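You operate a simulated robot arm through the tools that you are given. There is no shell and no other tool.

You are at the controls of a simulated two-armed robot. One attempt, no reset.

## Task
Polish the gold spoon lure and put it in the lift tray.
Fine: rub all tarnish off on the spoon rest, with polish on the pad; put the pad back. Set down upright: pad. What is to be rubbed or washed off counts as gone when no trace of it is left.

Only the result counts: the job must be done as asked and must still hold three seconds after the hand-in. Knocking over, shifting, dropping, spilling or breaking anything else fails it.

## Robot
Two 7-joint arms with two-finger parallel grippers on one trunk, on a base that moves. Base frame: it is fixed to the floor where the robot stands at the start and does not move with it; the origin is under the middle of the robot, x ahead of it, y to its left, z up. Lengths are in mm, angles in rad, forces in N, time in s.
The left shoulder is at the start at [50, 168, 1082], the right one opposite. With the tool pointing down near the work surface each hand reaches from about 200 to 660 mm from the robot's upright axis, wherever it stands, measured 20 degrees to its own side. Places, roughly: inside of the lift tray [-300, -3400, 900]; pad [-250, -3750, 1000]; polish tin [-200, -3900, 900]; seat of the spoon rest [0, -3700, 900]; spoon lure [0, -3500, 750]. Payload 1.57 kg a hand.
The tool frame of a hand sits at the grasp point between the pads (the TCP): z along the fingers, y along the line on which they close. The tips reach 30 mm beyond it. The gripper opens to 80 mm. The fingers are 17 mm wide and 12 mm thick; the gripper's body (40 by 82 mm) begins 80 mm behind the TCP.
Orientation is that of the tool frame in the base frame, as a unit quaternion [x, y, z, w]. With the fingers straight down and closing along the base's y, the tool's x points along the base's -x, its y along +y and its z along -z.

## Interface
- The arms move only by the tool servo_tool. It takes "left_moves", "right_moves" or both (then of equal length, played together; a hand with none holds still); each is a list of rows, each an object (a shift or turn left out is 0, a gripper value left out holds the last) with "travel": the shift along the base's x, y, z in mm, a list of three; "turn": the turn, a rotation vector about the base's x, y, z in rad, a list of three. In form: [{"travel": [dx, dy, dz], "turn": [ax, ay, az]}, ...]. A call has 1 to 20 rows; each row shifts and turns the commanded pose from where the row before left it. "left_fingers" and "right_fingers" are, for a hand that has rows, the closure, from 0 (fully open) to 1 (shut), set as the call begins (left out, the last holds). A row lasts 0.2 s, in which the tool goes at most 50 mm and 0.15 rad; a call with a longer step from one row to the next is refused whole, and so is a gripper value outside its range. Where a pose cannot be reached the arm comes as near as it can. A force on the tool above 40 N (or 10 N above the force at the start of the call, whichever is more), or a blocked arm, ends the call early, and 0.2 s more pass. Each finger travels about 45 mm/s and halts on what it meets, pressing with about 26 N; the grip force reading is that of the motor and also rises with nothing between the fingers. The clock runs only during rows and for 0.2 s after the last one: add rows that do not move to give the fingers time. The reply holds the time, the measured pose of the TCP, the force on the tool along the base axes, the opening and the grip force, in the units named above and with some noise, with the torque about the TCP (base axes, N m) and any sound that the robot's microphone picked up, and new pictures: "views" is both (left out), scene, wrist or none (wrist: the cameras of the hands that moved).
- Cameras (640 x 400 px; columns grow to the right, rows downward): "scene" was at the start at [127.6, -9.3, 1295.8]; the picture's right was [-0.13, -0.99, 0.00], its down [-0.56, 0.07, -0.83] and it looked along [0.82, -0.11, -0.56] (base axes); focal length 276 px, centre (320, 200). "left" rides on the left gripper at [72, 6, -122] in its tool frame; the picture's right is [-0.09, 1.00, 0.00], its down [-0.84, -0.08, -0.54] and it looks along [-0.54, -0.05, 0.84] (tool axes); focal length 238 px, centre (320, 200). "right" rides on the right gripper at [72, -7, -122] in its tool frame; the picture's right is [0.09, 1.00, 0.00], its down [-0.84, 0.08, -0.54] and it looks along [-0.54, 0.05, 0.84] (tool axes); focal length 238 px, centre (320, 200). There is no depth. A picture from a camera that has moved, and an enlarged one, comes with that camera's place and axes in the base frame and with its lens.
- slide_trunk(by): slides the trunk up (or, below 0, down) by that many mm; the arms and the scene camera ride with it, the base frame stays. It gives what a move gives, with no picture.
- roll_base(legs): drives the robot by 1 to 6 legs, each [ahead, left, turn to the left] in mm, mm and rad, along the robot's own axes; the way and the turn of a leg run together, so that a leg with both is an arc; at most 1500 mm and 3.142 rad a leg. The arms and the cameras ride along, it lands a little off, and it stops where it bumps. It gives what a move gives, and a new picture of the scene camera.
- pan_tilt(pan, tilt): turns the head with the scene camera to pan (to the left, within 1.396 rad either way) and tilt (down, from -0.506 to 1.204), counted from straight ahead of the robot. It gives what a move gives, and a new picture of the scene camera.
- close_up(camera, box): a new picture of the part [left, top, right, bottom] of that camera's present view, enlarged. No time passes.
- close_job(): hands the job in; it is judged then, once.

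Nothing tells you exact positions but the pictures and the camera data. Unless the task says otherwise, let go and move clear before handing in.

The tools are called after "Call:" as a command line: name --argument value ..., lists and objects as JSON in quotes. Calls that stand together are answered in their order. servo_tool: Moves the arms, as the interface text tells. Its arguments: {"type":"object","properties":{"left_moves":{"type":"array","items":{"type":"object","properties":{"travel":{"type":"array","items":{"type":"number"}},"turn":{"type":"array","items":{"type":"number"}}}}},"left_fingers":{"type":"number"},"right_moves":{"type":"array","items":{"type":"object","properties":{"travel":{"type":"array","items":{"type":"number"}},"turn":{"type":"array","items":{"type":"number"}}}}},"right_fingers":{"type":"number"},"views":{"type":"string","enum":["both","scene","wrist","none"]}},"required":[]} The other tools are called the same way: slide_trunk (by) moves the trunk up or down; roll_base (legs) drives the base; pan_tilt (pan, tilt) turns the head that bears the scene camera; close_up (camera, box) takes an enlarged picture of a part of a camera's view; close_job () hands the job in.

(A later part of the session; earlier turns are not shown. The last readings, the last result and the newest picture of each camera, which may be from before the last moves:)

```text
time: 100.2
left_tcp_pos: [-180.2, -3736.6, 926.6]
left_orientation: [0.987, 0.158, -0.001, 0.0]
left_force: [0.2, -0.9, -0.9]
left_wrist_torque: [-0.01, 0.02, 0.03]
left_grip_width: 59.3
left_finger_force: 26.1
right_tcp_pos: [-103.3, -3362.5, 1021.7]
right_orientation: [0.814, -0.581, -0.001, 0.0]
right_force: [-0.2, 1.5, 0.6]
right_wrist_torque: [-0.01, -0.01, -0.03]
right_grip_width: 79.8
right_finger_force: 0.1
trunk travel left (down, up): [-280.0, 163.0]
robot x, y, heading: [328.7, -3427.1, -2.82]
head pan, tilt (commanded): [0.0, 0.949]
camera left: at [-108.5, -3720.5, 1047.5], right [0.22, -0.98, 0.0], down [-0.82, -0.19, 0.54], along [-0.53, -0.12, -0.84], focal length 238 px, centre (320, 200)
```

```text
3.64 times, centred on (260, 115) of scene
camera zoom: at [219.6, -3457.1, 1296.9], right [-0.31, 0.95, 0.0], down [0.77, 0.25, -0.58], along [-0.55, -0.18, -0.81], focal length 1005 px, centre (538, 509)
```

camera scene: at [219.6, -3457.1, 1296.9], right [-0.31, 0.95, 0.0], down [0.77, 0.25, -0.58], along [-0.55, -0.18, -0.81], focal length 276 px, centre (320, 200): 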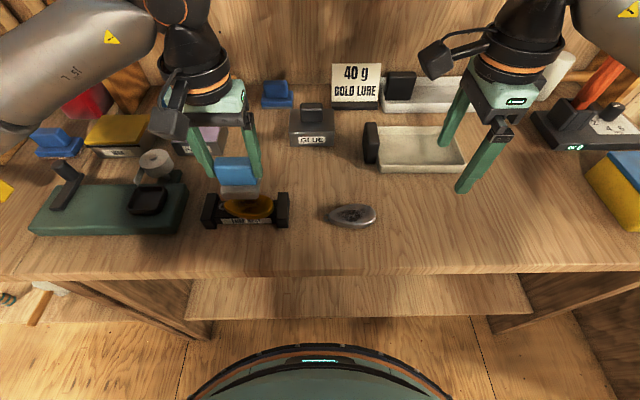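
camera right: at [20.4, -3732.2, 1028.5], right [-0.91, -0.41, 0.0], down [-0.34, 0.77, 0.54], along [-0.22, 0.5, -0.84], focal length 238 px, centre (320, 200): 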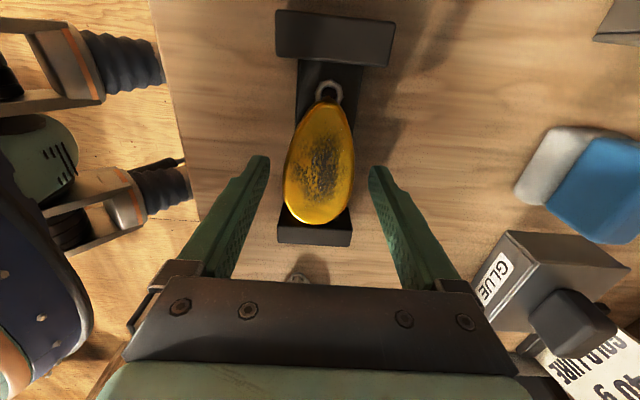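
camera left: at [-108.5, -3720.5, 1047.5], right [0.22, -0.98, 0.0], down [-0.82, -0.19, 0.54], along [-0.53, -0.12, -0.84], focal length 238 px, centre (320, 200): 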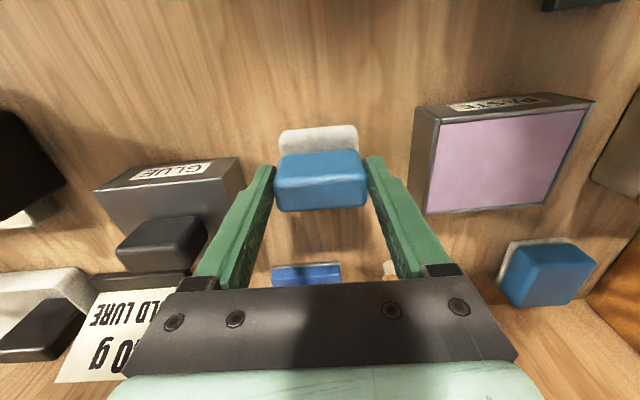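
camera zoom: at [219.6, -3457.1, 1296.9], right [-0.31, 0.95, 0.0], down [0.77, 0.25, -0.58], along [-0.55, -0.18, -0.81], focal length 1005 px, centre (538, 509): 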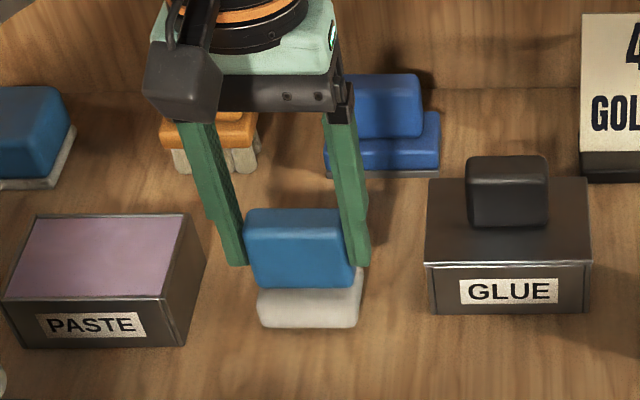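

Call:
servo_tool --left_moves '[{"travel": [-1.0, 1.7, -2]}, {"travel": [0, 0, -2]}, {"travel": [0, 0, -1]}, {"travel": [0, 0, 0]}]' --views "none"

Call:
servo_tool --left_moves '[{"travel": [0, 0, -1]}, {"travel": [0, 0, 0]}]' --views "none"

Call:
close_up --camera "scene" --box '[200, 60, 320, 170]'

```text
time: 101.2
left_tcp_pos: [-179.1, -3735.2, 921.4]
left_orientation: [0.987, 0.158, -0.001, 0.0]
left_force: [-0.5, 0.6, -0.1]
left_wrist_torque: [0.0, 0.0, -0.02]
left_grip_width: 59.0
left_finger_force: 26.2
right_tcp_pos: [-102.8, -3363.2, 1020.5]
right_orientation: [0.814, -0.582, -0.001, 0.0]
right_force: [0.0, 0.2, 0.9]
right_wrist_torque: [-0.02, -0.01, 0.0]
right_grip_width: 79.8
right_finger_force: 0.0
trunk travel left (down, up): [-280.0, 163.0]
robot x, y, heading: [327.4, -3427.3, -2.827]
head pan, tilt (commanded): [0.0, 0.949]
```

```text
time: 101.8
left_tcp_pos: [-181.2, -3735.2, 921.1]
left_orientation: [0.988, 0.157, -0.001, 0.0]
left_force: [-0.2, 0.4, -1.8]
left_wrist_torque: [0.02, -0.03, 0.0]
left_grip_width: 59.1
left_finger_force: 26.1
right_tcp_pos: [-104.6, -3362.8, 1022.5]
right_orientation: [0.813, -0.582, 0.0, 0.0]
right_force: [-0.7, -0.4, 0.4]
right_wrist_torque: [0.0, -0.01, -0.01]
right_grip_width: 79.7
right_finger_force: 0.0
trunk travel left (down, up): [-280.0, 163.0]
robot x, y, heading: [322.8, -3420.6, -2.828]
head pan, tilt (commanded): [0.0, 0.949]
```

```text
3.64 times, centred on (260, 115) of scene
camera zoom: at [219.6, -3457.1, 1296.9], right [-0.31, 0.95, 0.0], down [0.77, 0.25, -0.58], along [-0.55, -0.18, -0.81], focal length 1005 px, centre (538, 509)
```

zoom: 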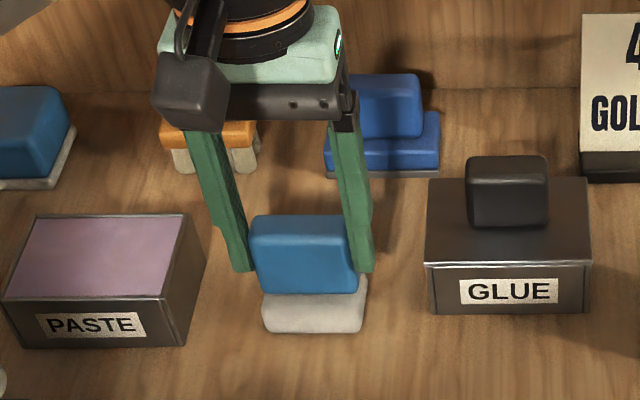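

Call:
servo_tool --left_moves '[{"travel": [0, 0, -1]}, {"travel": [0, 0, 0]}]' --views "none"

Call:
servo_tool --left_moves '[{"travel": [0, 0, -1]}, {"travel": [0, 0, 0]}]' --views "none"

Call:
servo_tool --left_moves '[{"travel": [0, 0, -0.7]}, {"travel": [0, 0, 0]}]' --views "none"

```text
time: 102.4
left_tcp_pos: [-181.8, -3735.7, 919.7]
left_orientation: [0.988, 0.157, 0.0, 0.0]
left_force: [-1.3, -0.5, -0.5]
left_wrist_torque: [0.01, 0.01, 0.05]
left_grip_width: 59.2
left_finger_force: 26.3
right_tcp_pos: [-103.6, -3362.0, 1021.1]
right_orientation: [0.813, -0.582, -0.001, 0.0]
right_force: [0.4, -0.3, -0.1]
right_wrist_torque: [0.03, 0.0, -0.03]
right_grip_width: 80.1
right_finger_force: 0.0
trunk travel left (down, up): [-280.0, 163.0]
robot x, y, heading: [328.3, -3421.1, -2.823]
head pan, tilt (commanded): [0.0, 0.949]
```

```text
time: 103.0
left_tcp_pos: [-181.7, -3735.8, 918.7]
left_orientation: [0.987, 0.158, -0.001, 0.0]
left_force: [-0.2, 0.6, -1.0]
left_wrist_torque: [0.0, 0.03, -0.02]
left_grip_width: 59.3
left_finger_force: 25.9
right_tcp_pos: [-104.1, -3362.7, 1022.1]
right_orientation: [0.814, -0.581, -0.002, -0.001]
right_force: [0.2, -0.5, 0.0]
right_wrist_torque: [0.0, 0.01, -0.01]
right_grip_width: 79.9
right_finger_force: 0.0
trunk travel left (down, up): [-280.0, 163.0]
robot x, y, heading: [325.9, -3424.2, -2.825]
head pan, tilt (commanded): [0.0, 0.949]
```

```text
time: 103.6
left_tcp_pos: [-180.9, -3735.3, 917.9]
left_orientation: [0.988, 0.157, -0.002, 0.0]
left_force: [0.8, -1.2, 4.3]
left_wrist_torque: [0.0, -0.06, 0.01]
left_grip_width: 59.2
left_finger_force: 26.0
right_tcp_pos: [-103.6, -3363.2, 1021.3]
right_orientation: [0.813, -0.582, -0.001, 0.0]
right_force: [0.7, 0.3, -0.1]
right_wrist_torque: [0.02, 0.0, 0.0]
right_grip_width: 80.1
right_finger_force: 0.1
trunk travel left (down, up): [-280.0, 163.0]
robot x, y, heading: [324.7, -3429.6, -2.827]
head pan, tilt (commanded): [0.0, 0.949]
```

The pad stands on the bench. I open the fingers and rise straight up.

Call:
servo_tool --left_moves '[{"travel": [0, 0, 0]}, {"travel": [0, 0, 0]}, {"travel": [0, 0, 0]}]' --left_fingers 0.12 --views "none"

Call:
servo_tool --left_moves '[{"travel": [0, 0, 20]}, {"travel": [0, 0, 40]}, {"travel": [0, 0, 45]}, {"travel": [20, -30, 20]}, {"travel": [30, -30, 0]}, {"travel": [0, 0, 0]}]' --views "none"

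Call:
close_up --camera "scene" --box '[200, 60, 320, 170]'

```text
time: 104.4
left_tcp_pos: [-180.9, -3735.2, 917.7]
left_orientation: [0.988, 0.157, -0.001, 0.001]
left_force: [0.5, 1.4, -0.8]
left_wrist_torque: [0.0, -0.03, 0.0]
left_grip_width: 70.7
left_finger_force: 0.1
right_tcp_pos: [-103.8, -3362.5, 1022.2]
right_orientation: [0.813, -0.582, -0.001, 0.0]
right_force: [1.3, -0.7, 0.0]
right_wrist_torque: [0.02, 0.01, 0.0]
right_grip_width: 79.8
right_finger_force: 0.0
trunk travel left (down, up): [-280.0, 163.0]
robot x, y, heading: [328.1, -3424.0, -2.824]
head pan, tilt (commanded): [0.0, 0.949]
```

```text
time: 105.8
left_tcp_pos: [-131.1, -3795.8, 1043.1]
left_orientation: [0.988, 0.157, 0.0, 0.0]
left_force: [-0.1, -0.6, 0.3]
left_wrist_torque: [-0.01, 0.0, -0.05]
left_grip_width: 70.2
left_finger_force: 0.1
right_tcp_pos: [-104.2, -3362.1, 1023.0]
right_orientation: [0.814, -0.581, -0.001, -0.001]
right_force: [-0.1, -0.5, 0.4]
right_wrist_torque: [0.0, 0.01, -0.03]
right_grip_width: 80.1
right_finger_force: 0.0
trunk travel left (down, up): [-280.0, 163.0]
robot x, y, heading: [325.5, -3427.8, -2.828]
head pan, tilt (commanded): [0.0, 0.949]
```

```text
3.64 times, centred on (260, 115) of scene
camera zoom: at [219.5, -3456.9, 1296.9], right [-0.31, 0.95, 0.0], down [0.77, 0.25, -0.58], along [-0.55, -0.18, -0.81], focal length 1005 px, centre (538, 509)
```

zoom: 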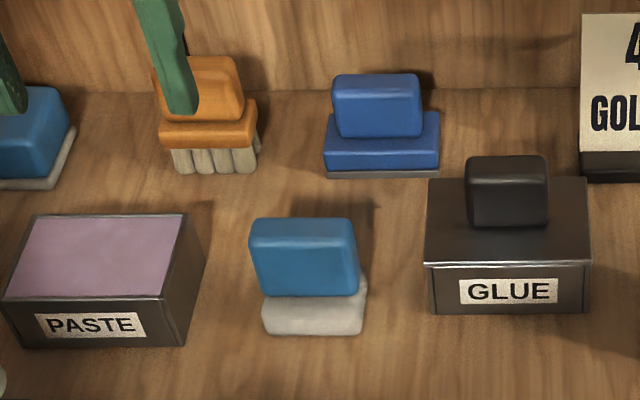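

The pad is back in its place, upright. I send the left hand off to the left and bring the right hand over the lure.

Call:
servo_tool --left_moves '[{"travel": [30, -25, 30]}, {"travel": [30, -25, 30]}, {"travel": [30, -25, 20]}, {"travel": [10, -20, 0]}, {"travel": [0, 0, 0]}, {"travel": [0, 0, 0]}, {"travel": [0, 0, 0]}, {"travel": [0, 0, 0]}, {"travel": [0, 0, 0]}]' --right_moves '[{"travel": [12.6, -39.6, 0]}, {"travel": [12.6, -39.6, 0]}, {"travel": [12.6, -39.6, 0]}, {"travel": [12.6, -39.6, 0]}, {"travel": [12.6, -39.6, 0]}, {"travel": [12.6, -39.6, 0]}, {"travel": [12.6, -39.6, 0]}, {"travel": [12.8, -39.3, -12]}, {"travel": [0, 0, 0]}]' --right_fingers 0.15

Call:
close_up --camera "right" --box '[250, 0, 410, 240]'

```text
time: 107.8
left_tcp_pos: [-31.0, -3890.6, 1123.9]
left_orientation: [0.988, 0.157, -0.001, -0.001]
left_force: [-0.2, -0.2, 0.3]
left_wrist_torque: [0.0, 0.0, 0.02]
left_grip_width: 70.2
left_finger_force: 0.0
right_tcp_pos: [-3.9, -3678.9, 1009.8]
right_orientation: [0.814, -0.581, 0.0, 0.0]
right_force: [0.1, 0.3, 0.4]
right_wrist_torque: [0.02, -0.03, 0.02]
right_grip_width: 68.0
right_finger_force: 0.0
trunk travel left (down, up): [-280.0, 163.0]
robot x, y, heading: [331.3, -3422.6, -2.828]
head pan, tilt (commanded): [0.0, 0.949]
camera scene: at [219.6, -3456.9, 1296.9], right [-0.31, 0.95, 0.0], down [0.77, 0.25, -0.58], along [-0.55, -0.18, -0.81], focal length 276 px, centre (320, 200)
camera right: at [25.8, -3744.9, 1131.5], right [-0.91, -0.41, 0.0], down [-0.34, 0.77, 0.54], along [-0.22, 0.49, -0.84], focal length 238 px, centre (320, 200)
camera left: at [39.9, -3873.4, 1245.3], right [0.22, -0.98, 0.0], down [-0.82, -0.19, 0.54], along [-0.53, -0.12, -0.84], focal length 238 px, centre (320, 200)
```

scene: 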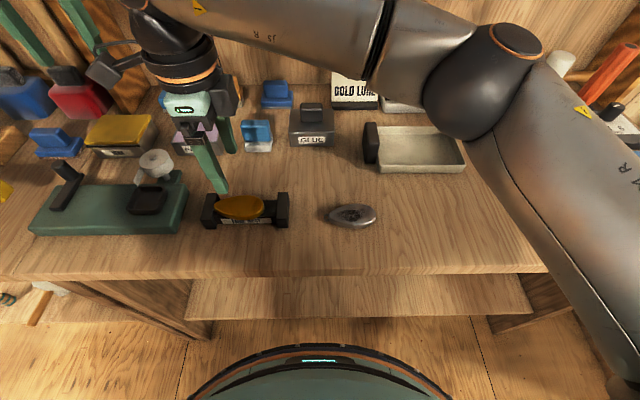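
right: 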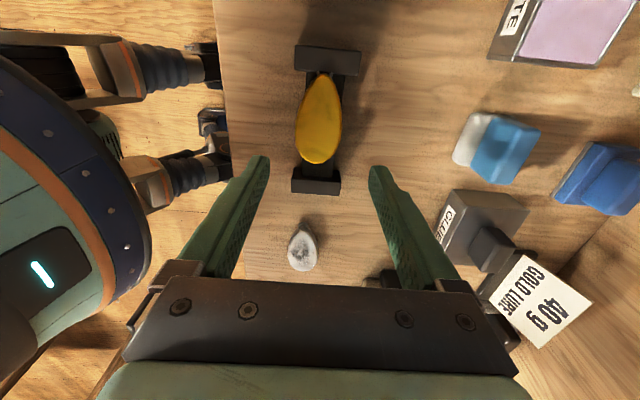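
left: 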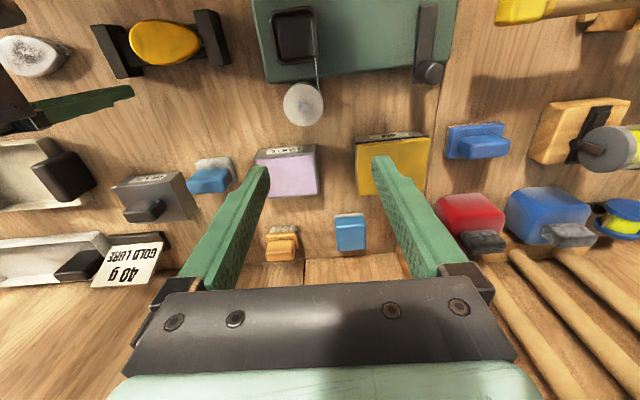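

```text
1.67 times, centred on (330, 120) of right
camera zoom: at [25.8, -3744.9, 1131.5], right [-0.91, -0.41, 0.0], down [-0.34, 0.77, 0.54], along [-0.22, 0.49, -0.84], focal length 397 px, centre (303, 333)
```

zoom: 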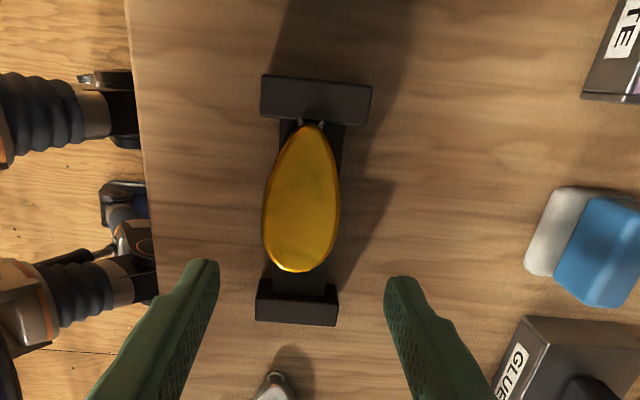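

The lure sits square under the hand. I lower onto it.

Call:
servo_tool --right_moves '[{"travel": [1, 0.3, -35]}, {"travel": [0, 0, -35]}, {"travel": [0, 0, -20]}, {"travel": [0, 0, 0]}]' --views "wrist"

Call:
close_up --camera "scene" --box '[195, 170, 300, 235]'

```text
time: 108.8
left_tcp_pos: [-31.1, -3890.5, 1124.2]
left_orientation: [0.988, 0.157, -0.001, 0.0]
left_force: [0.7, -0.1, -0.9]
left_wrist_torque: [0.0, 0.01, 0.0]
left_grip_width: 70.3
left_finger_force: 0.0
right_tcp_pos: [-2.7, -3676.5, 919.4]
right_orientation: [0.814, -0.581, -0.002, 0.0]
right_force: [0.1, -0.4, 1.1]
right_wrist_torque: [0.01, -0.01, 0.03]
right_grip_width: 68.1
right_finger_force: 0.2
trunk travel left (down, up): [-280.0, 163.0]
robot x, y, heading: [328.8, -3424.9, -2.822]
head pan, tilt (commanded): [0.0, 0.949]
camera right: at [27.4, -3743.3, 1041.7], right [-0.91, -0.41, 0.0], down [-0.34, 0.77, 0.54], along [-0.22, 0.49, -0.84], focal length 238 px, centre (320, 200)
```

right: 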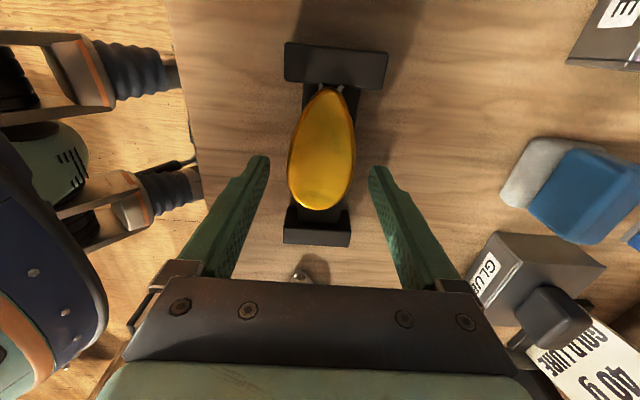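

```text
6.10 times, centred on (248, 202) of scene
camera zoom: at [219.7, -3457.1, 1296.9], right [-0.31, 0.95, 0.0], down [0.77, 0.25, -0.58], along [-0.55, -0.18, -0.81], focal length 1684 px, centre (762, 185)
```

zoom: 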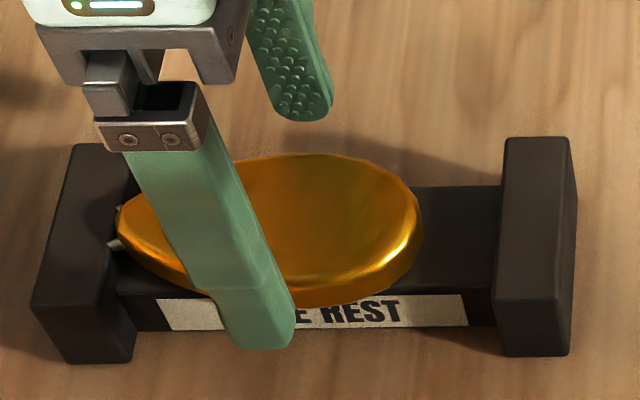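

Call:
servo_tool --right_moves '[{"travel": [0, 0, -8]}, {"travel": [0, 0, -6]}, {"travel": [0, 0, 0]}]' --views "none"

Call:
servo_tool --right_moves '[{"travel": [0, 0, 0]}, {"travel": [0, 0, 0]}, {"travel": [0, 0, 0]}, {"travel": [0, 0, 0]}]' --right_fingers 1 --views "wrist"

Call:
close_up --camera "scene" --box '[195, 170, 300, 235]'

```text
time: 109.6
left_tcp_pos: [-32.2, -3890.3, 1123.8]
left_orientation: [0.988, 0.157, -0.001, 0.001]
left_force: [0.0, 0.6, 0.0]
left_wrist_torque: [-0.04, 0.01, -0.02]
left_grip_width: 70.3
left_finger_force: 0.0
right_tcp_pos: [-2.5, -3676.3, 906.2]
right_orientation: [0.814, -0.581, 0.0, -0.001]
right_force: [-0.4, -0.1, 0.2]
right_wrist_torque: [0.0, 0.0, 0.0]
right_grip_width: 67.9
right_finger_force: 0.1
trunk travel left (down, up): [-280.0, 163.0]
robot x, y, heading: [326.3, -3422.5, -2.83]
head pan, tilt (commanded): [0.0, 0.949]
```

```text
time: 110.6
left_tcp_pos: [-31.3, -3890.5, 1124.1]
left_orientation: [0.988, 0.157, -0.001, 0.0]
left_force: [-0.2, 0.0, -0.3]
left_wrist_torque: [0.01, 0.04, -0.04]
left_grip_width: 70.2
left_finger_force: 0.0
right_tcp_pos: [-2.5, -3677.6, 905.7]
right_orientation: [0.813, -0.582, 0.0, 0.0]
right_force: [-0.2, 0.6, -0.6]
right_wrist_torque: [0.06, -0.01, 0.0]
right_grip_width: 48.5
right_finger_force: 26.3
trunk travel left (down, up): [-280.0, 163.0]
robot x, y, heading: [327.9, -3425.4, -2.822]
head pan, tilt (commanded): [0.0, 0.949]
camera right: at [27.0, -3744.0, 1027.9], right [-0.91, -0.41, 0.0], down [-0.34, 0.77, 0.54], along [-0.22, 0.5, -0.84], focal length 238 px, centre (320, 200)
```

right: 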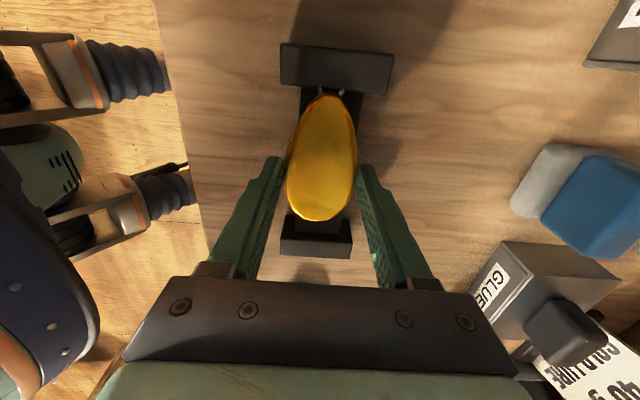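

```text
6.10 times, centred on (248, 202) of scene
camera zoom: at [219.6, -3457.1, 1296.9], right [-0.31, 0.95, 0.0], down [0.77, 0.25, -0.58], along [-0.55, -0.18, -0.81], focal length 1684 px, centre (762, 185)
```

zoom: 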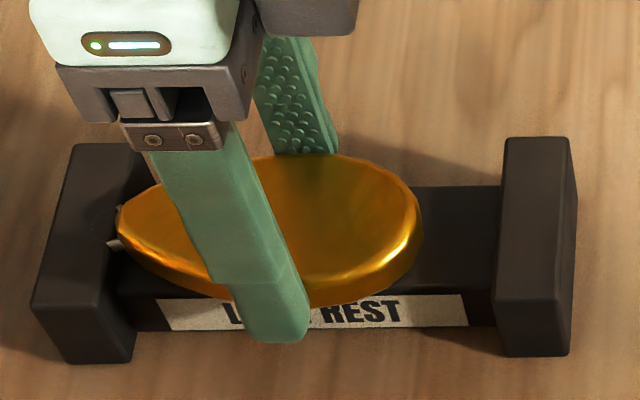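

The lure is gripped again. I lift it and carry it to a clear high spot on my right, so that I can tilt it and check the underside too.

Call:
servo_tool --right_moves '[{"travel": [-1, 3, 3]}, {"travel": [-1.5, 5, 10]}, {"travel": [0, 0, 40]}, {"travel": [0, 0, 45]}, {"travel": [-11, 36, 25]}, {"travel": [-11, 36, 25]}, {"travel": [-11, 36, 25]}, {"travel": [-11, 36, 25]}, {"travel": [-11, 36, 20]}, {"travel": [-11, 36, 5]}, {"travel": [-11, 36, 0]}, {"travel": [-11, 36, 0]}, {"travel": [0, 0, 0]}]'

Call:
close_up --camera "scene" --box '[380, 50, 540, 220]'

```text
time: 113.4
left_tcp_pos: [-29.7, -3890.5, 1122.4]
left_orientation: [0.988, 0.157, -0.001, 0.0]
left_force: [-0.4, 0.0, -0.3]
left_wrist_torque: [-0.02, 0.02, 0.0]
left_grip_width: 70.5
left_finger_force: 0.1
right_tcp_pos: [-94.6, -3381.8, 1128.4]
right_orientation: [0.814, -0.581, 0.0, -0.002]
right_force: [0.7, 0.3, -1.7]
right_wrist_torque: [0.01, 0.01, 0.0]
right_grip_width: 48.2
right_finger_force: 26.0
trunk travel left (down, up): [-280.0, 163.0]
robot x, y, heading: [325.1, -3424.0, -2.824]
head pan, tilt (commanded): [0.0, 0.949]
camera scene: at [219.6, -3457.4, 1296.9], right [-0.31, 0.95, 0.0], down [0.77, 0.25, -0.58], along [-0.55, -0.18, -0.81], focal length 276 px, centre (320, 200)
camera right: at [-64.4, -3448.3, 1250.5], right [-0.91, -0.41, 0.0], down [-0.34, 0.77, 0.54], along [-0.22, 0.5, -0.84], focal length 238 px, centre (320, 200)
```

scene: 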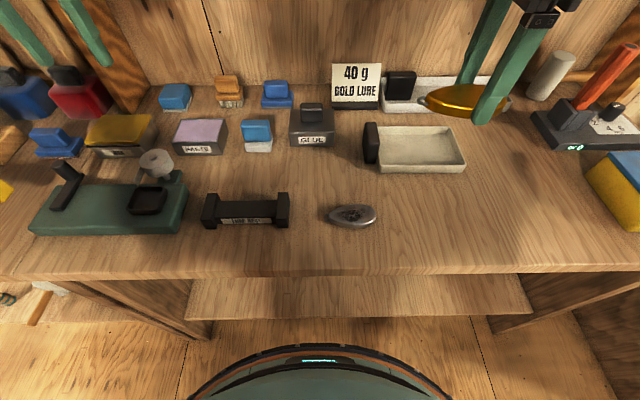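
right: 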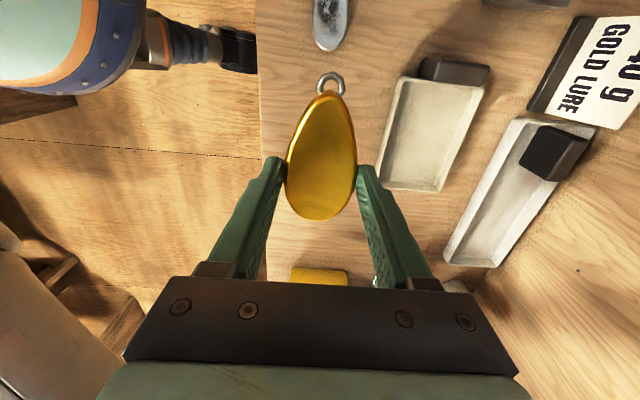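

```text
2.35 times, centred on (460, 135) of scene
camera zoom: at [219.6, -3457.4, 1296.9], right [-0.31, 0.95, 0.0], down [0.77, 0.25, -0.58], along [-0.55, -0.18, -0.81], focal length 650 px, centre (-9, 353)
```

zoom: 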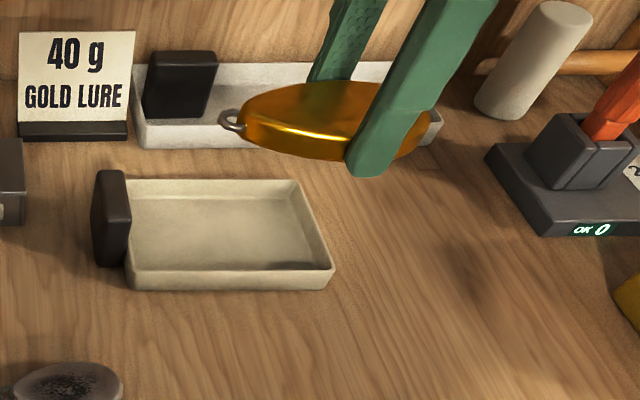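

I tilt the hand to turn the lure's underside towards the head camera.

Call:
servo_tool --right_moves '[{"travel": [0, 0, 8], "turn": [-0.138, -0.045, 0]}, {"travel": [0, 0, 8], "turn": [-0.138, -0.045, 0]}, {"travel": [0, 0, 8], "turn": [-0.138, -0.045, 0]}, {"travel": [0, 0, 8], "turn": [-0.138, -0.045, 0]}, {"travel": [0, 0, 8], "turn": [-0.138, -0.045, 0]}, {"travel": [0, 0, 0]}]' --views "scene"

```text
time: 114.8
left_tcp_pos: [-31.0, -3891.1, 1124.4]
left_orientation: [0.987, 0.158, -0.001, 0.0]
left_force: [-0.7, 0.5, -0.5]
left_wrist_torque: [-0.01, -0.04, -0.04]
left_grip_width: 70.5
left_finger_force: 0.1
right_tcp_pos: [-92.9, -3381.4, 1168.0]
right_orientation: [0.761, -0.542, 0.287, 0.21]
right_force: [-0.2, 0.0, -0.8]
right_wrist_torque: [0.04, 0.02, 0.01]
right_grip_width: 48.2
right_finger_force: 25.5
trunk travel left (down, up): [-280.0, 163.0]
robot x, y, heading: [325.8, -3424.5, -2.827]
head pan, tilt (commanded): [0.0, 0.949]
camera scene: at [219.6, -3457.2, 1296.9], right [-0.31, 0.95, 0.0], down [0.77, 0.25, -0.58], along [-0.55, -0.18, -0.81], focal length 276 px, centre (320, 200)
```

scene: 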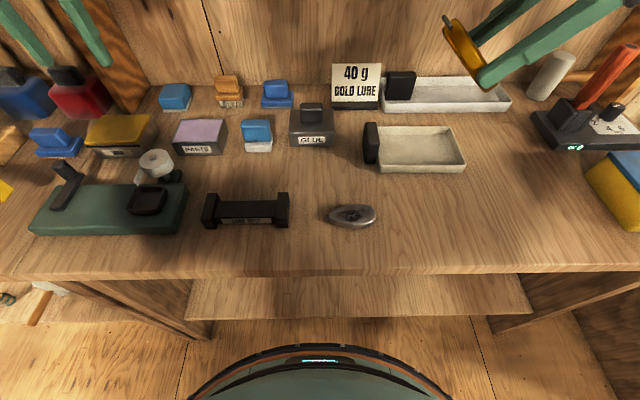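

Call:
servo_tool --right_moves '[{"travel": [0, 0, 0], "turn": [-0.138, -0.045, 0]}, {"travel": [0, 0, 0], "turn": [-0.138, -0.045, 0]}, {"travel": [0, 0, 0], "turn": [-0.138, -0.045, 0]}, {"travel": [0, 0, 0], "turn": [-0.138, -0.045, 0]}, {"travel": [0, 0, 0]}]' --views "none"

Call:
pan_tilt --pan -0.45 --tilt 0.4

```text
time: 116.0
left_tcp_pos: [-30.9, -3890.6, 1123.4]
left_orientation: [0.988, 0.157, 0.0, 0.001]
left_force: [-0.8, -0.5, 0.1]
left_wrist_torque: [-0.04, -0.02, 0.0]
left_grip_width: 70.2
left_finger_force: 0.2
right_tcp_pos: [-93.8, -3382.5, 1169.8]
right_orientation: [0.647, -0.461, 0.489, 0.36]
right_force: [0.2, 0.4, -1.1]
right_wrist_torque: [-0.01, -0.01, -0.01]
right_grip_width: 48.0
right_finger_force: 25.9
trunk travel left (down, up): [-280.0, 163.0]
robot x, y, heading: [326.6, -3425.7, -2.83]
head pan, tilt (commanded): [0.0, 0.949]
```

```text
time: 117.0
left_tcp_pos: [-31.7, -3889.7, 1123.6]
left_orientation: [0.987, 0.158, 0.0, 0.0]
left_force: [-0.3, -0.3, -0.2]
left_wrist_torque: [-0.03, 0.01, 0.01]
left_grip_width: 70.3
left_finger_force: 0.0
right_tcp_pos: [-94.2, -3383.2, 1168.0]
right_orientation: [0.646, -0.462, 0.488, 0.361]
right_force: [0.1, -0.4, -1.6]
right_wrist_torque: [0.04, -0.01, 0.03]
right_grip_width: 47.9
right_finger_force: 26.0
trunk travel left (down, up): [-280.0, 163.0]
robot x, y, heading: [324.6, -3424.5, -2.824]
head pan, tilt (commanded): [-0.45, 0.4]
camera scene: at [196.9, -3422.1, 1343.4], right [0.13, 0.99, 0.0], down [0.39, -0.05, -0.92], along [-0.91, 0.12, -0.39], focal length 276 px, centre (320, 200)
```

scene: 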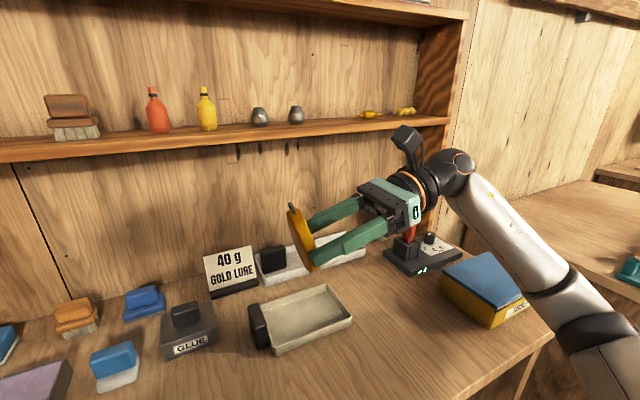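

Call:
close_up --camera "scene" --box '[270, 190, 350, 290]'

Call:
servo_tool --right_moves '[{"travel": [3, 10, 0], "turn": [0, 0, 0.14]}, {"travel": [3, 10, 0], "turn": [0, 0, 0.14]}, {"travel": [3, 10, 0], "turn": [0, 0, 0.14]}, {"travel": [3, 10, 0], "turn": [0, 0, 0.14]}, {"travel": [0, 0, 0]}]' --views "scene"

Call:
close_up --camera "scene" --box '[270, 190, 370, 300]'

```text
4.00 times, centred on (310, 240) of scene
camera zoom: at [196.9, -3422.1, 1343.4], right [0.13, 0.99, 0.0], down [0.39, -0.05, -0.92], along [-0.91, 0.12, -0.39], focal length 1105 px, centre (360, 40)
```

zoom: 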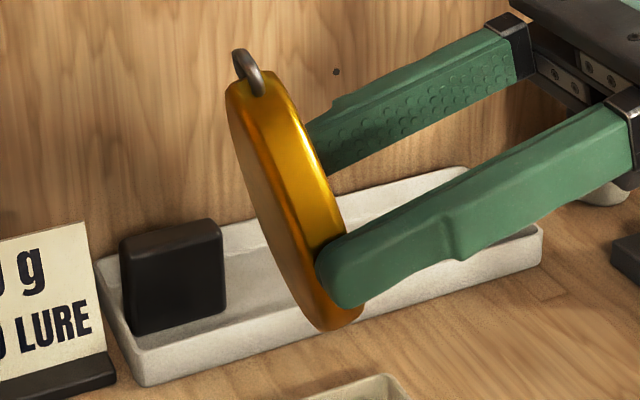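

```text
time: 118.2
left_tcp_pos: [-31.2, -3890.8, 1123.1]
left_orientation: [0.988, 0.157, 0.0, 0.0]
left_force: [-0.1, 0.1, -0.5]
left_wrist_torque: [-0.02, -0.03, -0.01]
left_grip_width: 70.4
left_finger_force: 0.1
right_tcp_pos: [-82.0, -3341.1, 1169.7]
right_orientation: [0.749, -0.264, 0.57, 0.211]
right_force: [-0.4, 0.6, -1.1]
right_wrist_torque: [0.02, 0.06, -0.01]
right_grip_width: 48.1
right_finger_force: 26.0
trunk travel left (down, up): [-280.0, 163.0]
robot x, y, heading: [327.1, -3425.6, -2.826]
head pan, tilt (commanded): [-0.45, 0.4]
camera scene: at [196.9, -3422.0, 1343.5], right [0.13, 0.99, 0.0], down [0.39, -0.05, -0.92], along [-0.91, 0.12, -0.39], focal length 276 px, centre (320, 200)
```

scene: 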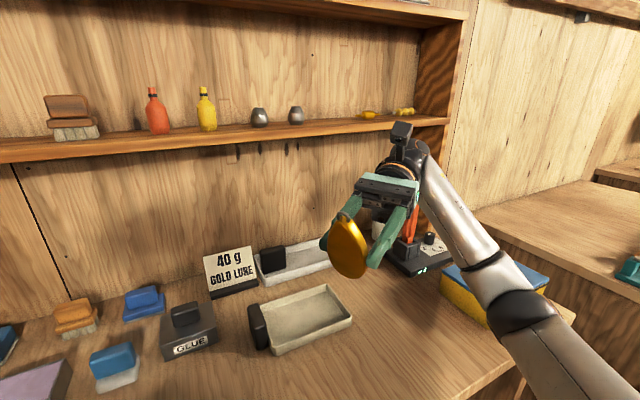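

```text
3.64 times, centred on (320, 245) of scene
camera zoom: at [196.9, -3422.0, 1343.5], right [0.13, 0.99, 0.0], down [0.39, -0.05, -0.92], along [-0.91, 0.12, -0.39], focal length 1005 px, centre (320, 36)
```

zoom: 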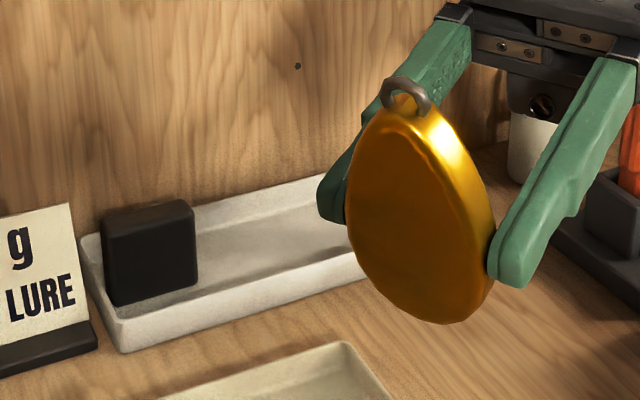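

The underside is clean gold as well. I turn the hand back upright.

Call:
servo_tool --right_moves '[{"travel": [-3, -10, 0], "turn": [0, 0, -0.14]}, {"travel": [-3, -10, 0], "turn": [0, 0, -0.14]}, {"travel": [-3, -10, 0], "turn": [0, 0, -0.14]}, {"travel": [-3, -10, 0], "turn": [0, 0, -0.14]}, {"turn": [0.138, 0.045, 0]}, {"turn": [0.138, 0.045, 0]}, {"turn": [0.138, 0.045, 0]}, {"turn": [0.138, 0.045, 0]}, {"turn": [0.138, 0.045, 0]}, {"turn": [0.138, 0.045, 0]}, {"turn": [0.138, 0.045, 0]}, {"turn": [0.138, 0.045, 0]}, {"turn": [0.138, 0.045, 0]}, {"travel": [0, 0, 0]}]' --views "none"

Call:
pan_tilt --pan -0.2 --tilt 0.85

```text
time: 121.2
left_tcp_pos: [-31.6, -3889.4, 1122.8]
left_orientation: [0.988, 0.157, -0.001, 0.0]
left_force: [-0.5, -1.0, 0.5]
left_wrist_torque: [0.0, 0.01, 0.02]
left_grip_width: 70.7
left_finger_force: 0.0
right_tcp_pos: [-92.8, -3382.2, 1168.9]
right_orientation: [0.814, -0.581, -0.001, 0.0]
right_force: [-0.9, 0.0, -0.3]
right_wrist_torque: [-0.02, -0.01, -0.03]
right_grip_width: 48.3
right_finger_force: 26.5
trunk travel left (down, up): [-280.0, 163.0]
robot x, y, heading: [327.9, -3423.8, -2.826]
head pan, tilt (commanded): [-0.45, 0.4]
```

```text
time: 122.0
left_tcp_pos: [-31.6, -3889.5, 1122.7]
left_orientation: [0.988, 0.156, -0.001, 0.0]
left_force: [0.0, 0.6, -0.4]
left_wrist_torque: [-0.03, 0.02, -0.03]
left_grip_width: 70.3
left_finger_force: 0.1
right_tcp_pos: [-93.7, -3382.8, 1169.2]
right_orientation: [0.814, -0.581, -0.001, -0.001]
right_force: [0.0, 0.3, -0.8]
right_wrist_torque: [0.0, 0.01, -0.01]
right_grip_width: 48.3
right_finger_force: 26.5
trunk travel left (down, up): [-280.0, 163.0]
robot x, y, heading: [324.6, -3422.3, -2.824]
head pan, tilt (commanded): [-0.201, 0.85]
camera scene: at [211.0, -3443.5, 1304.5], right [-0.11, 0.99, 0.0], down [0.75, 0.09, -0.66], along [-0.66, -0.08, -0.75], focal length 276 px, centre (320, 200)
```

scene: 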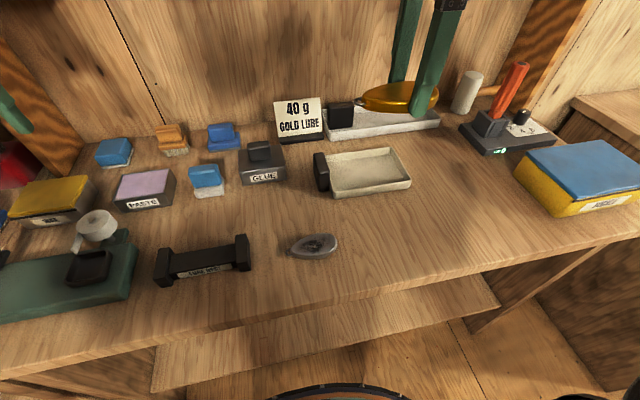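

Restored. Now I carry the lure above the cream tray, whose middle I take to be about (-274,-3391).

Call:
servo_tool --right_moves '[{"travel": [-37, 0, -20]}, {"travel": [-37, 0, -20]}, {"travel": [-37, 0, -30]}, {"travel": [-37, 1, -30]}, {"travel": [-35, 0.5, -30]}, {"travel": [0, 0, -30]}, {"travel": [0, 0, 0]}]'

Call:
close_up --camera "right" --box '[200, 0, 520, 240]'

Call:
close_up --camera "scene" --box '[290, 100, 450, 220]'

```text
time: 123.7
left_tcp_pos: [-31.3, -3890.4, 1124.2]
left_orientation: [0.987, 0.158, -0.001, 0.0]
left_force: [0.2, 0.6, 0.2]
left_wrist_torque: [-0.02, 0.01, -0.03]
left_grip_width: 70.4
left_finger_force: 0.1
right_tcp_pos: [-276.9, -3381.7, 1010.1]
right_orientation: [0.813, -0.582, -0.002, 0.001]
right_force: [-0.3, -0.5, -1.3]
right_wrist_torque: [0.02, -0.01, -0.04]
right_grip_width: 48.1
right_finger_force: 25.8
trunk travel left (down, up): [-280.0, 163.0]
robot x, y, heading: [326.9, -3425.6, -2.821]
head pan, tilt (commanded): [-0.201, 0.85]
camera scene: at [211.1, -3443.6, 1304.4], right [-0.11, 0.99, 0.0], down [0.75, 0.09, -0.66], along [-0.66, -0.08, -0.75], focal length 276 px, centre (320, 200)
camera right: at [-247.1, -3447.6, 1131.2], right [-0.91, -0.41, 0.0], down [-0.34, 0.77, 0.54], along [-0.22, 0.5, -0.84], focal length 238 px, centre (320, 200)
```

scene: 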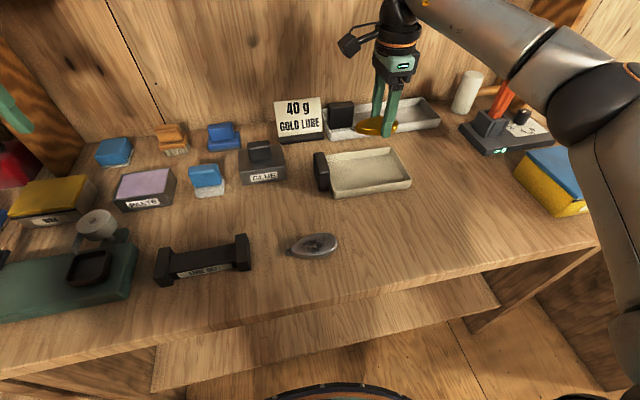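
right: 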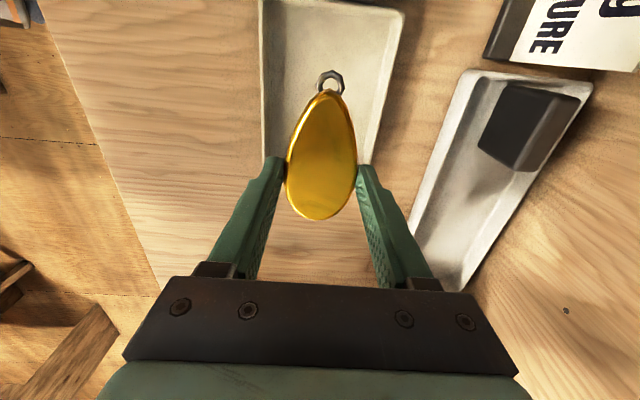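

```text
1.67 times, centred on (360, 120) of right
camera zoom: at [-247.1, -3447.6, 1131.2], right [-0.91, -0.41, 0.0], down [-0.34, 0.77, 0.54], along [-0.22, 0.5, -0.84], focal length 397 px, centre (253, 333)
```

zoom: 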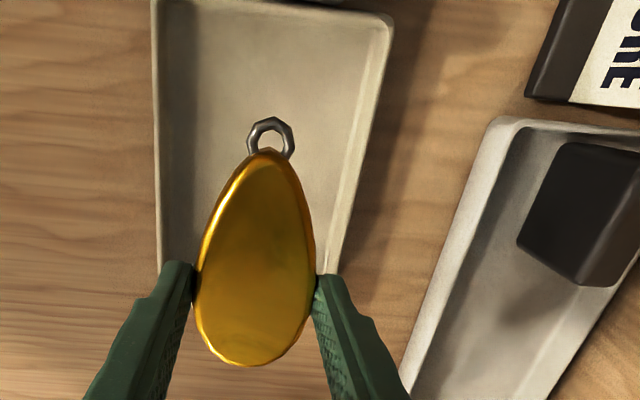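

```text
3.33 times, centred on (370, 160) of scene
camera zoom: at [211.1, -3443.6, 1304.4], right [-0.11, 0.99, 0.0], down [0.75, 0.09, -0.66], along [-0.66, -0.08, -0.75], focal length 921 px, centre (153, 333)
```

zoom: 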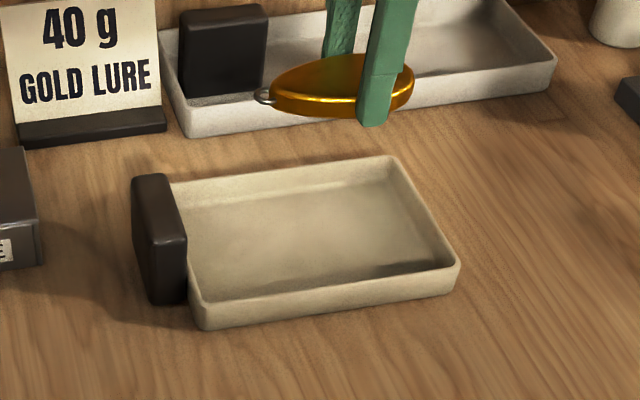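

The hand is centred over the tray. I lower the lure into it.

Call:
servo_tool --right_moves '[{"travel": [0, 0, -35]}, {"travel": [0, 0, -35]}, {"travel": [0, 0, -25]}, {"travel": [0, 0, -12]}, {"travel": [0, 0, -5]}, {"travel": [0, 0, 0]}]' --views "wrist"

Call:
close_up --camera "scene" --box '[290, 100, 450, 220]'

```text
time: 125.0
left_tcp_pos: [-31.4, -3890.8, 1124.6]
left_orientation: [0.988, 0.157, -0.002, 0.0]
left_force: [0.2, -1.1, 0.0]
left_wrist_torque: [0.01, -0.02, -0.02]
left_grip_width: 70.3
left_finger_force: 0.1
right_tcp_pos: [-276.8, -3381.0, 896.0]
right_orientation: [0.814, -0.581, -0.001, -0.001]
right_force: [0.7, 0.2, -2.0]
right_wrist_torque: [-0.01, 0.0, -0.01]
right_grip_width: 48.1
right_finger_force: 26.0
trunk travel left (down, up): [-280.0, 163.0]
robot x, y, heading: [328.9, -3421.0, -2.822]
head pan, tilt (commanded): [-0.201, 0.85]
camera right: at [-247.1, -3447.0, 1019.5], right [-0.91, -0.41, 0.0], down [-0.34, 0.77, 0.54], along [-0.22, 0.49, -0.84], focal length 238 px, centre (320, 200)
```

right: 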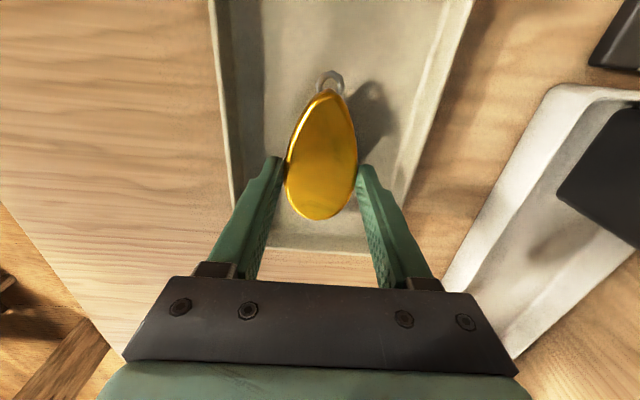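

```text
3.33 times, centred on (370, 160) of scene
camera zoom: at [211.0, -3443.5, 1304.4], right [-0.11, 0.99, 0.0], down [0.75, 0.09, -0.66], along [-0.66, -0.08, -0.75], focal length 921 px, centre (153, 333)
```

zoom: 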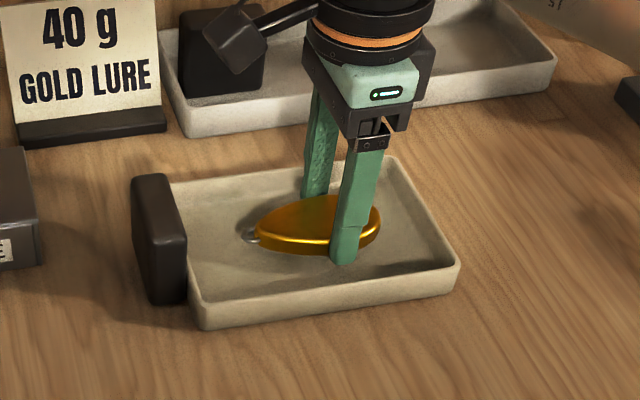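

Inside the walls, a few mm above the floor. I lower in small steps to contact.

Call:
servo_tool --right_moves '[{"travel": [0, 0, -3]}, {"travel": [0, 0, 0]}]' --views "none"

Call:
servo_tool --right_moves '[{"travel": [0, 0, -2]}, {"travel": [0, 0, 0]}]' --views "none"

Call:
servo_tool --right_moves '[{"travel": [0, 0, -1.5]}, {"travel": [0, 0, 0]}]' --views "none"

```text
time: 125.7
left_tcp_pos: [-31.1, -3889.6, 1124.0]
left_orientation: [0.988, 0.156, -0.001, 0.0]
left_force: [-0.3, -0.2, 0.4]
left_wrist_torque: [0.0, 0.0, 0.0]
left_grip_width: 70.5
left_finger_force: 0.1
right_tcp_pos: [-276.3, -3380.7, 895.0]
right_orientation: [0.813, -0.582, -0.001, -0.001]
right_force: [-0.8, -0.2, -0.7]
right_wrist_torque: [0.02, 0.02, 0.0]
right_grip_width: 48.2
right_finger_force: 25.9
trunk travel left (down, up): [-280.0, 163.0]
robot x, y, heading: [326.7, -3421.6, -2.833]
head pan, tilt (commanded): [-0.201, 0.85]
```

```text
time: 126.2
left_tcp_pos: [-31.9, -3890.7, 1123.8]
left_orientation: [0.988, 0.157, -0.001, 0.0]
left_force: [-0.9, 0.2, 0.3]
left_wrist_torque: [-0.02, 0.02, 0.02]
left_grip_width: 70.3
left_finger_force: 0.1
right_tcp_pos: [-277.0, -3380.9, 892.4]
right_orientation: [0.814, -0.581, 0.0, -0.001]
right_force: [0.3, -0.5, -1.2]
right_wrist_torque: [0.0, 0.0, 0.0]
right_grip_width: 48.3
right_finger_force: 26.4
trunk travel left (down, up): [-280.0, 163.0]
robot x, y, heading: [325.8, -3420.2, -2.829]
head pan, tilt (commanded): [-0.201, 0.85]
```

```text
time: 126.8
left_tcp_pos: [-30.0, -3889.5, 1122.4]
left_orientation: [0.988, 0.157, -0.001, 0.0]
left_force: [-1.0, 0.8, 1.0]
left_wrist_torque: [0.01, 0.01, 0.0]
left_grip_width: 70.2
left_finger_force: 0.0
right_tcp_pos: [-275.8, -3381.7, 890.4]
right_orientation: [0.814, -0.581, -0.001, -0.001]
right_force: [0.1, -0.1, -0.7]
right_wrist_torque: [0.05, 0.01, 0.02]
right_grip_width: 48.5
right_finger_force: 26.4
trunk travel left (down, up): [-280.0, 163.0]
robot x, y, heading: [328.2, -3425.4, -2.83]
head pan, tilt (commanded): [-0.201, 0.85]
```

Call:
servo_tool --right_moves '[{"travel": [0, 0, -1.5]}, {"travel": [0, 0, 0]}]' --views "none"

Call:
servo_tool --right_moves '[{"travel": [0, 0, -1.5]}, {"travel": [0, 0, 0]}]' --views "none"

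Call:
close_up --camera "scene" --box '[320, 130, 430, 210]'

```text
time: 127.5
left_tcp_pos: [-31.2, -3890.6, 1124.0]
left_orientation: [0.988, 0.157, -0.001, 0.0]
left_force: [-0.7, 0.2, 0.9]
left_wrist_torque: [0.0, 0.0, -0.02]
left_grip_width: 70.3
left_finger_force: 0.0
right_tcp_pos: [-277.4, -3381.3, 888.9]
right_orientation: [0.814, -0.581, -0.001, -0.001]
right_force: [0.0, 0.8, -1.3]
right_wrist_torque: [-0.03, 0.03, -0.01]
right_grip_width: 48.2
right_finger_force: 25.1
trunk travel left (down, up): [-280.0, 163.0]
robot x, y, heading: [328.9, -3426.2, -2.828]
head pan, tilt (commanded): [-0.201, 0.85]
```

```text
time: 128.1
left_tcp_pos: [-31.6, -3890.6, 1124.6]
left_orientation: [0.988, 0.157, -0.001, 0.001]
left_force: [0.3, 0.6, -0.3]
left_wrist_torque: [0.01, -0.04, 0.02]
left_grip_width: 70.4
left_finger_force: 0.0
right_tcp_pos: [-277.0, -3381.6, 887.2]
right_orientation: [0.814, -0.581, -0.001, 0.0]
right_force: [0.1, 0.0, -1.0]
right_wrist_torque: [0.06, 0.03, 0.01]
right_grip_width: 48.2
right_finger_force: 26.2
trunk travel left (down, up): [-280.0, 163.0]
robot x, y, heading: [325.9, -3422.5, -2.822]
head pan, tilt (commanded): [-0.201, 0.85]
```

```text
5.00 times, centred on (375, 170) of scene
camera zoom: at [211.1, -3443.5, 1304.4], right [-0.11, 0.99, 0.0], down [0.75, 0.09, -0.66], along [-0.66, -0.08, -0.75], focal length 1381 px, centre (45, 350)
```

zoom: 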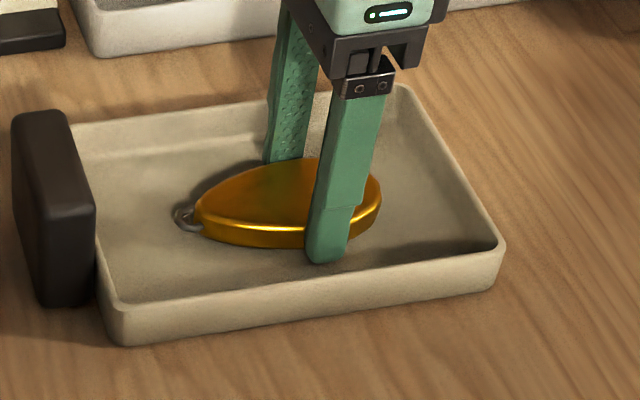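

Call:
servo_tool --right_moves '[{"travel": [0, 0, -1.2]}, {"travel": [0, 0, 0]}]' --views "none"

Call:
servo_tool --right_moves '[{"travel": [0, 0, -1.2]}, {"travel": [0, 0, 0]}]' --views "none"

```text
time: 128.7
left_tcp_pos: [-30.6, -3890.0, 1124.0]
left_orientation: [0.988, 0.157, -0.001, 0.0]
left_force: [-0.3, 0.1, -0.9]
left_wrist_torque: [-0.01, -0.04, 0.03]
left_grip_width: 70.4
left_finger_force: 0.0
right_tcp_pos: [-275.9, -3381.2, 887.7]
right_orientation: [0.814, -0.581, -0.001, 0.001]
right_force: [-1.4, 0.4, 6.8]
right_wrist_torque: [0.19, -0.05, -0.01]
right_grip_width: 48.0
right_finger_force: 26.4
trunk travel left (down, up): [-280.0, 163.0]
robot x, y, heading: [331.4, -3424.5, -2.828]
head pan, tilt (commanded): [-0.201, 0.85]
```

```text
time: 129.2
left_tcp_pos: [-29.0, -3890.6, 1124.1]
left_orientation: [0.988, 0.157, -0.002, 0.0]
left_force: [-0.6, 0.0, 0.1]
left_wrist_torque: [0.0, 0.0, 0.06]
left_grip_width: 70.3
left_finger_force: 0.1
right_tcp_pos: [-276.0, -3380.8, 887.3]
right_orientation: [0.813, -0.582, -0.002, 0.002]
right_force: [-1.9, 0.8, 17.2]
right_wrist_torque: [0.14, -0.02, 0.01]
right_grip_width: 48.4
right_finger_force: 26.5
trunk travel left (down, up): [-280.0, 163.0]
robot x, y, heading: [325.8, -3424.7, -2.829]
head pan, tilt (commanded): [-0.201, 0.85]
```

The lure touches the tray floor. I ease off, open inside the tray, and rise.

Call:
servo_tool --right_moves '[{"travel": [0, 0, 1.2]}, {"travel": [0, 0, 0]}]' --views "none"

Call:
servo_tool --right_moves '[{"travel": [0, 0, 0]}, {"travel": [0, 0, 0]}, {"travel": [0, 0, 0]}]' --right_fingers 0.25 --views "wrist"

Call:
close_up --camera "scene" --box '[320, 130, 430, 210]'

```text
time: 129.8
left_tcp_pos: [-31.2, -3891.0, 1122.6]
left_orientation: [0.987, 0.158, -0.001, 0.001]
left_force: [-0.4, 0.0, -0.3]
left_wrist_torque: [-0.01, -0.04, -0.01]
left_grip_width: 70.2
left_finger_force: 0.0
right_tcp_pos: [-276.5, -3380.4, 887.2]
right_orientation: [0.814, -0.581, -0.002, 0.0]
right_force: [-4.7, 1.0, 14.1]
right_wrist_torque: [-0.02, 0.15, -0.04]
right_grip_width: 48.0
right_finger_force: 25.7
trunk travel left (down, up): [-280.0, 163.0]
robot x, y, heading: [325.7, -3420.7, -2.822]
head pan, tilt (commanded): [-0.201, 0.85]
```

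```text
time: 130.7
left_tcp_pos: [-31.5, -3889.8, 1123.0]
left_orientation: [0.988, 0.157, -0.001, -0.001]
left_force: [-0.4, 0.5, -0.2]
left_wrist_torque: [-0.04, 0.01, 0.0]
left_grip_width: 70.4
left_finger_force: 0.0
right_tcp_pos: [-276.5, -3381.5, 885.1]
right_orientation: [0.814, -0.582, -0.001, 0.0]
right_force: [0.8, -0.3, 0.3]
right_wrist_torque: [0.0, 0.03, -0.04]
right_grip_width: 60.1
right_finger_force: 0.0
trunk travel left (down, up): [-280.0, 163.0]
robot x, y, heading: [328.2, -3425.5, -2.826]
head pan, tilt (commanded): [-0.201, 0.85]
camera right: at [-246.9, -3447.4, 1007.1], right [-0.91, -0.41, 0.0], down [-0.34, 0.77, 0.54], along [-0.22, 0.5, -0.84], focal length 238 px, centre (320, 200)
```

right: 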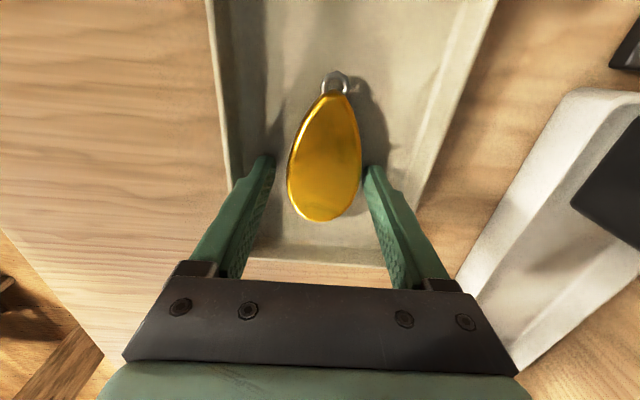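

```text
5.00 times, centred on (375, 170) of scene
camera zoom: at [211.0, -3443.5, 1304.3], right [-0.11, 0.99, 0.0], down [0.75, 0.09, -0.66], along [-0.66, -0.08, -0.75], focal length 1381 px, centre (45, 350)
```

zoom: 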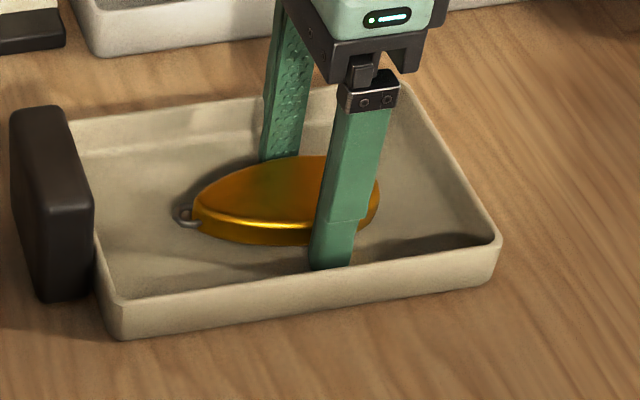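

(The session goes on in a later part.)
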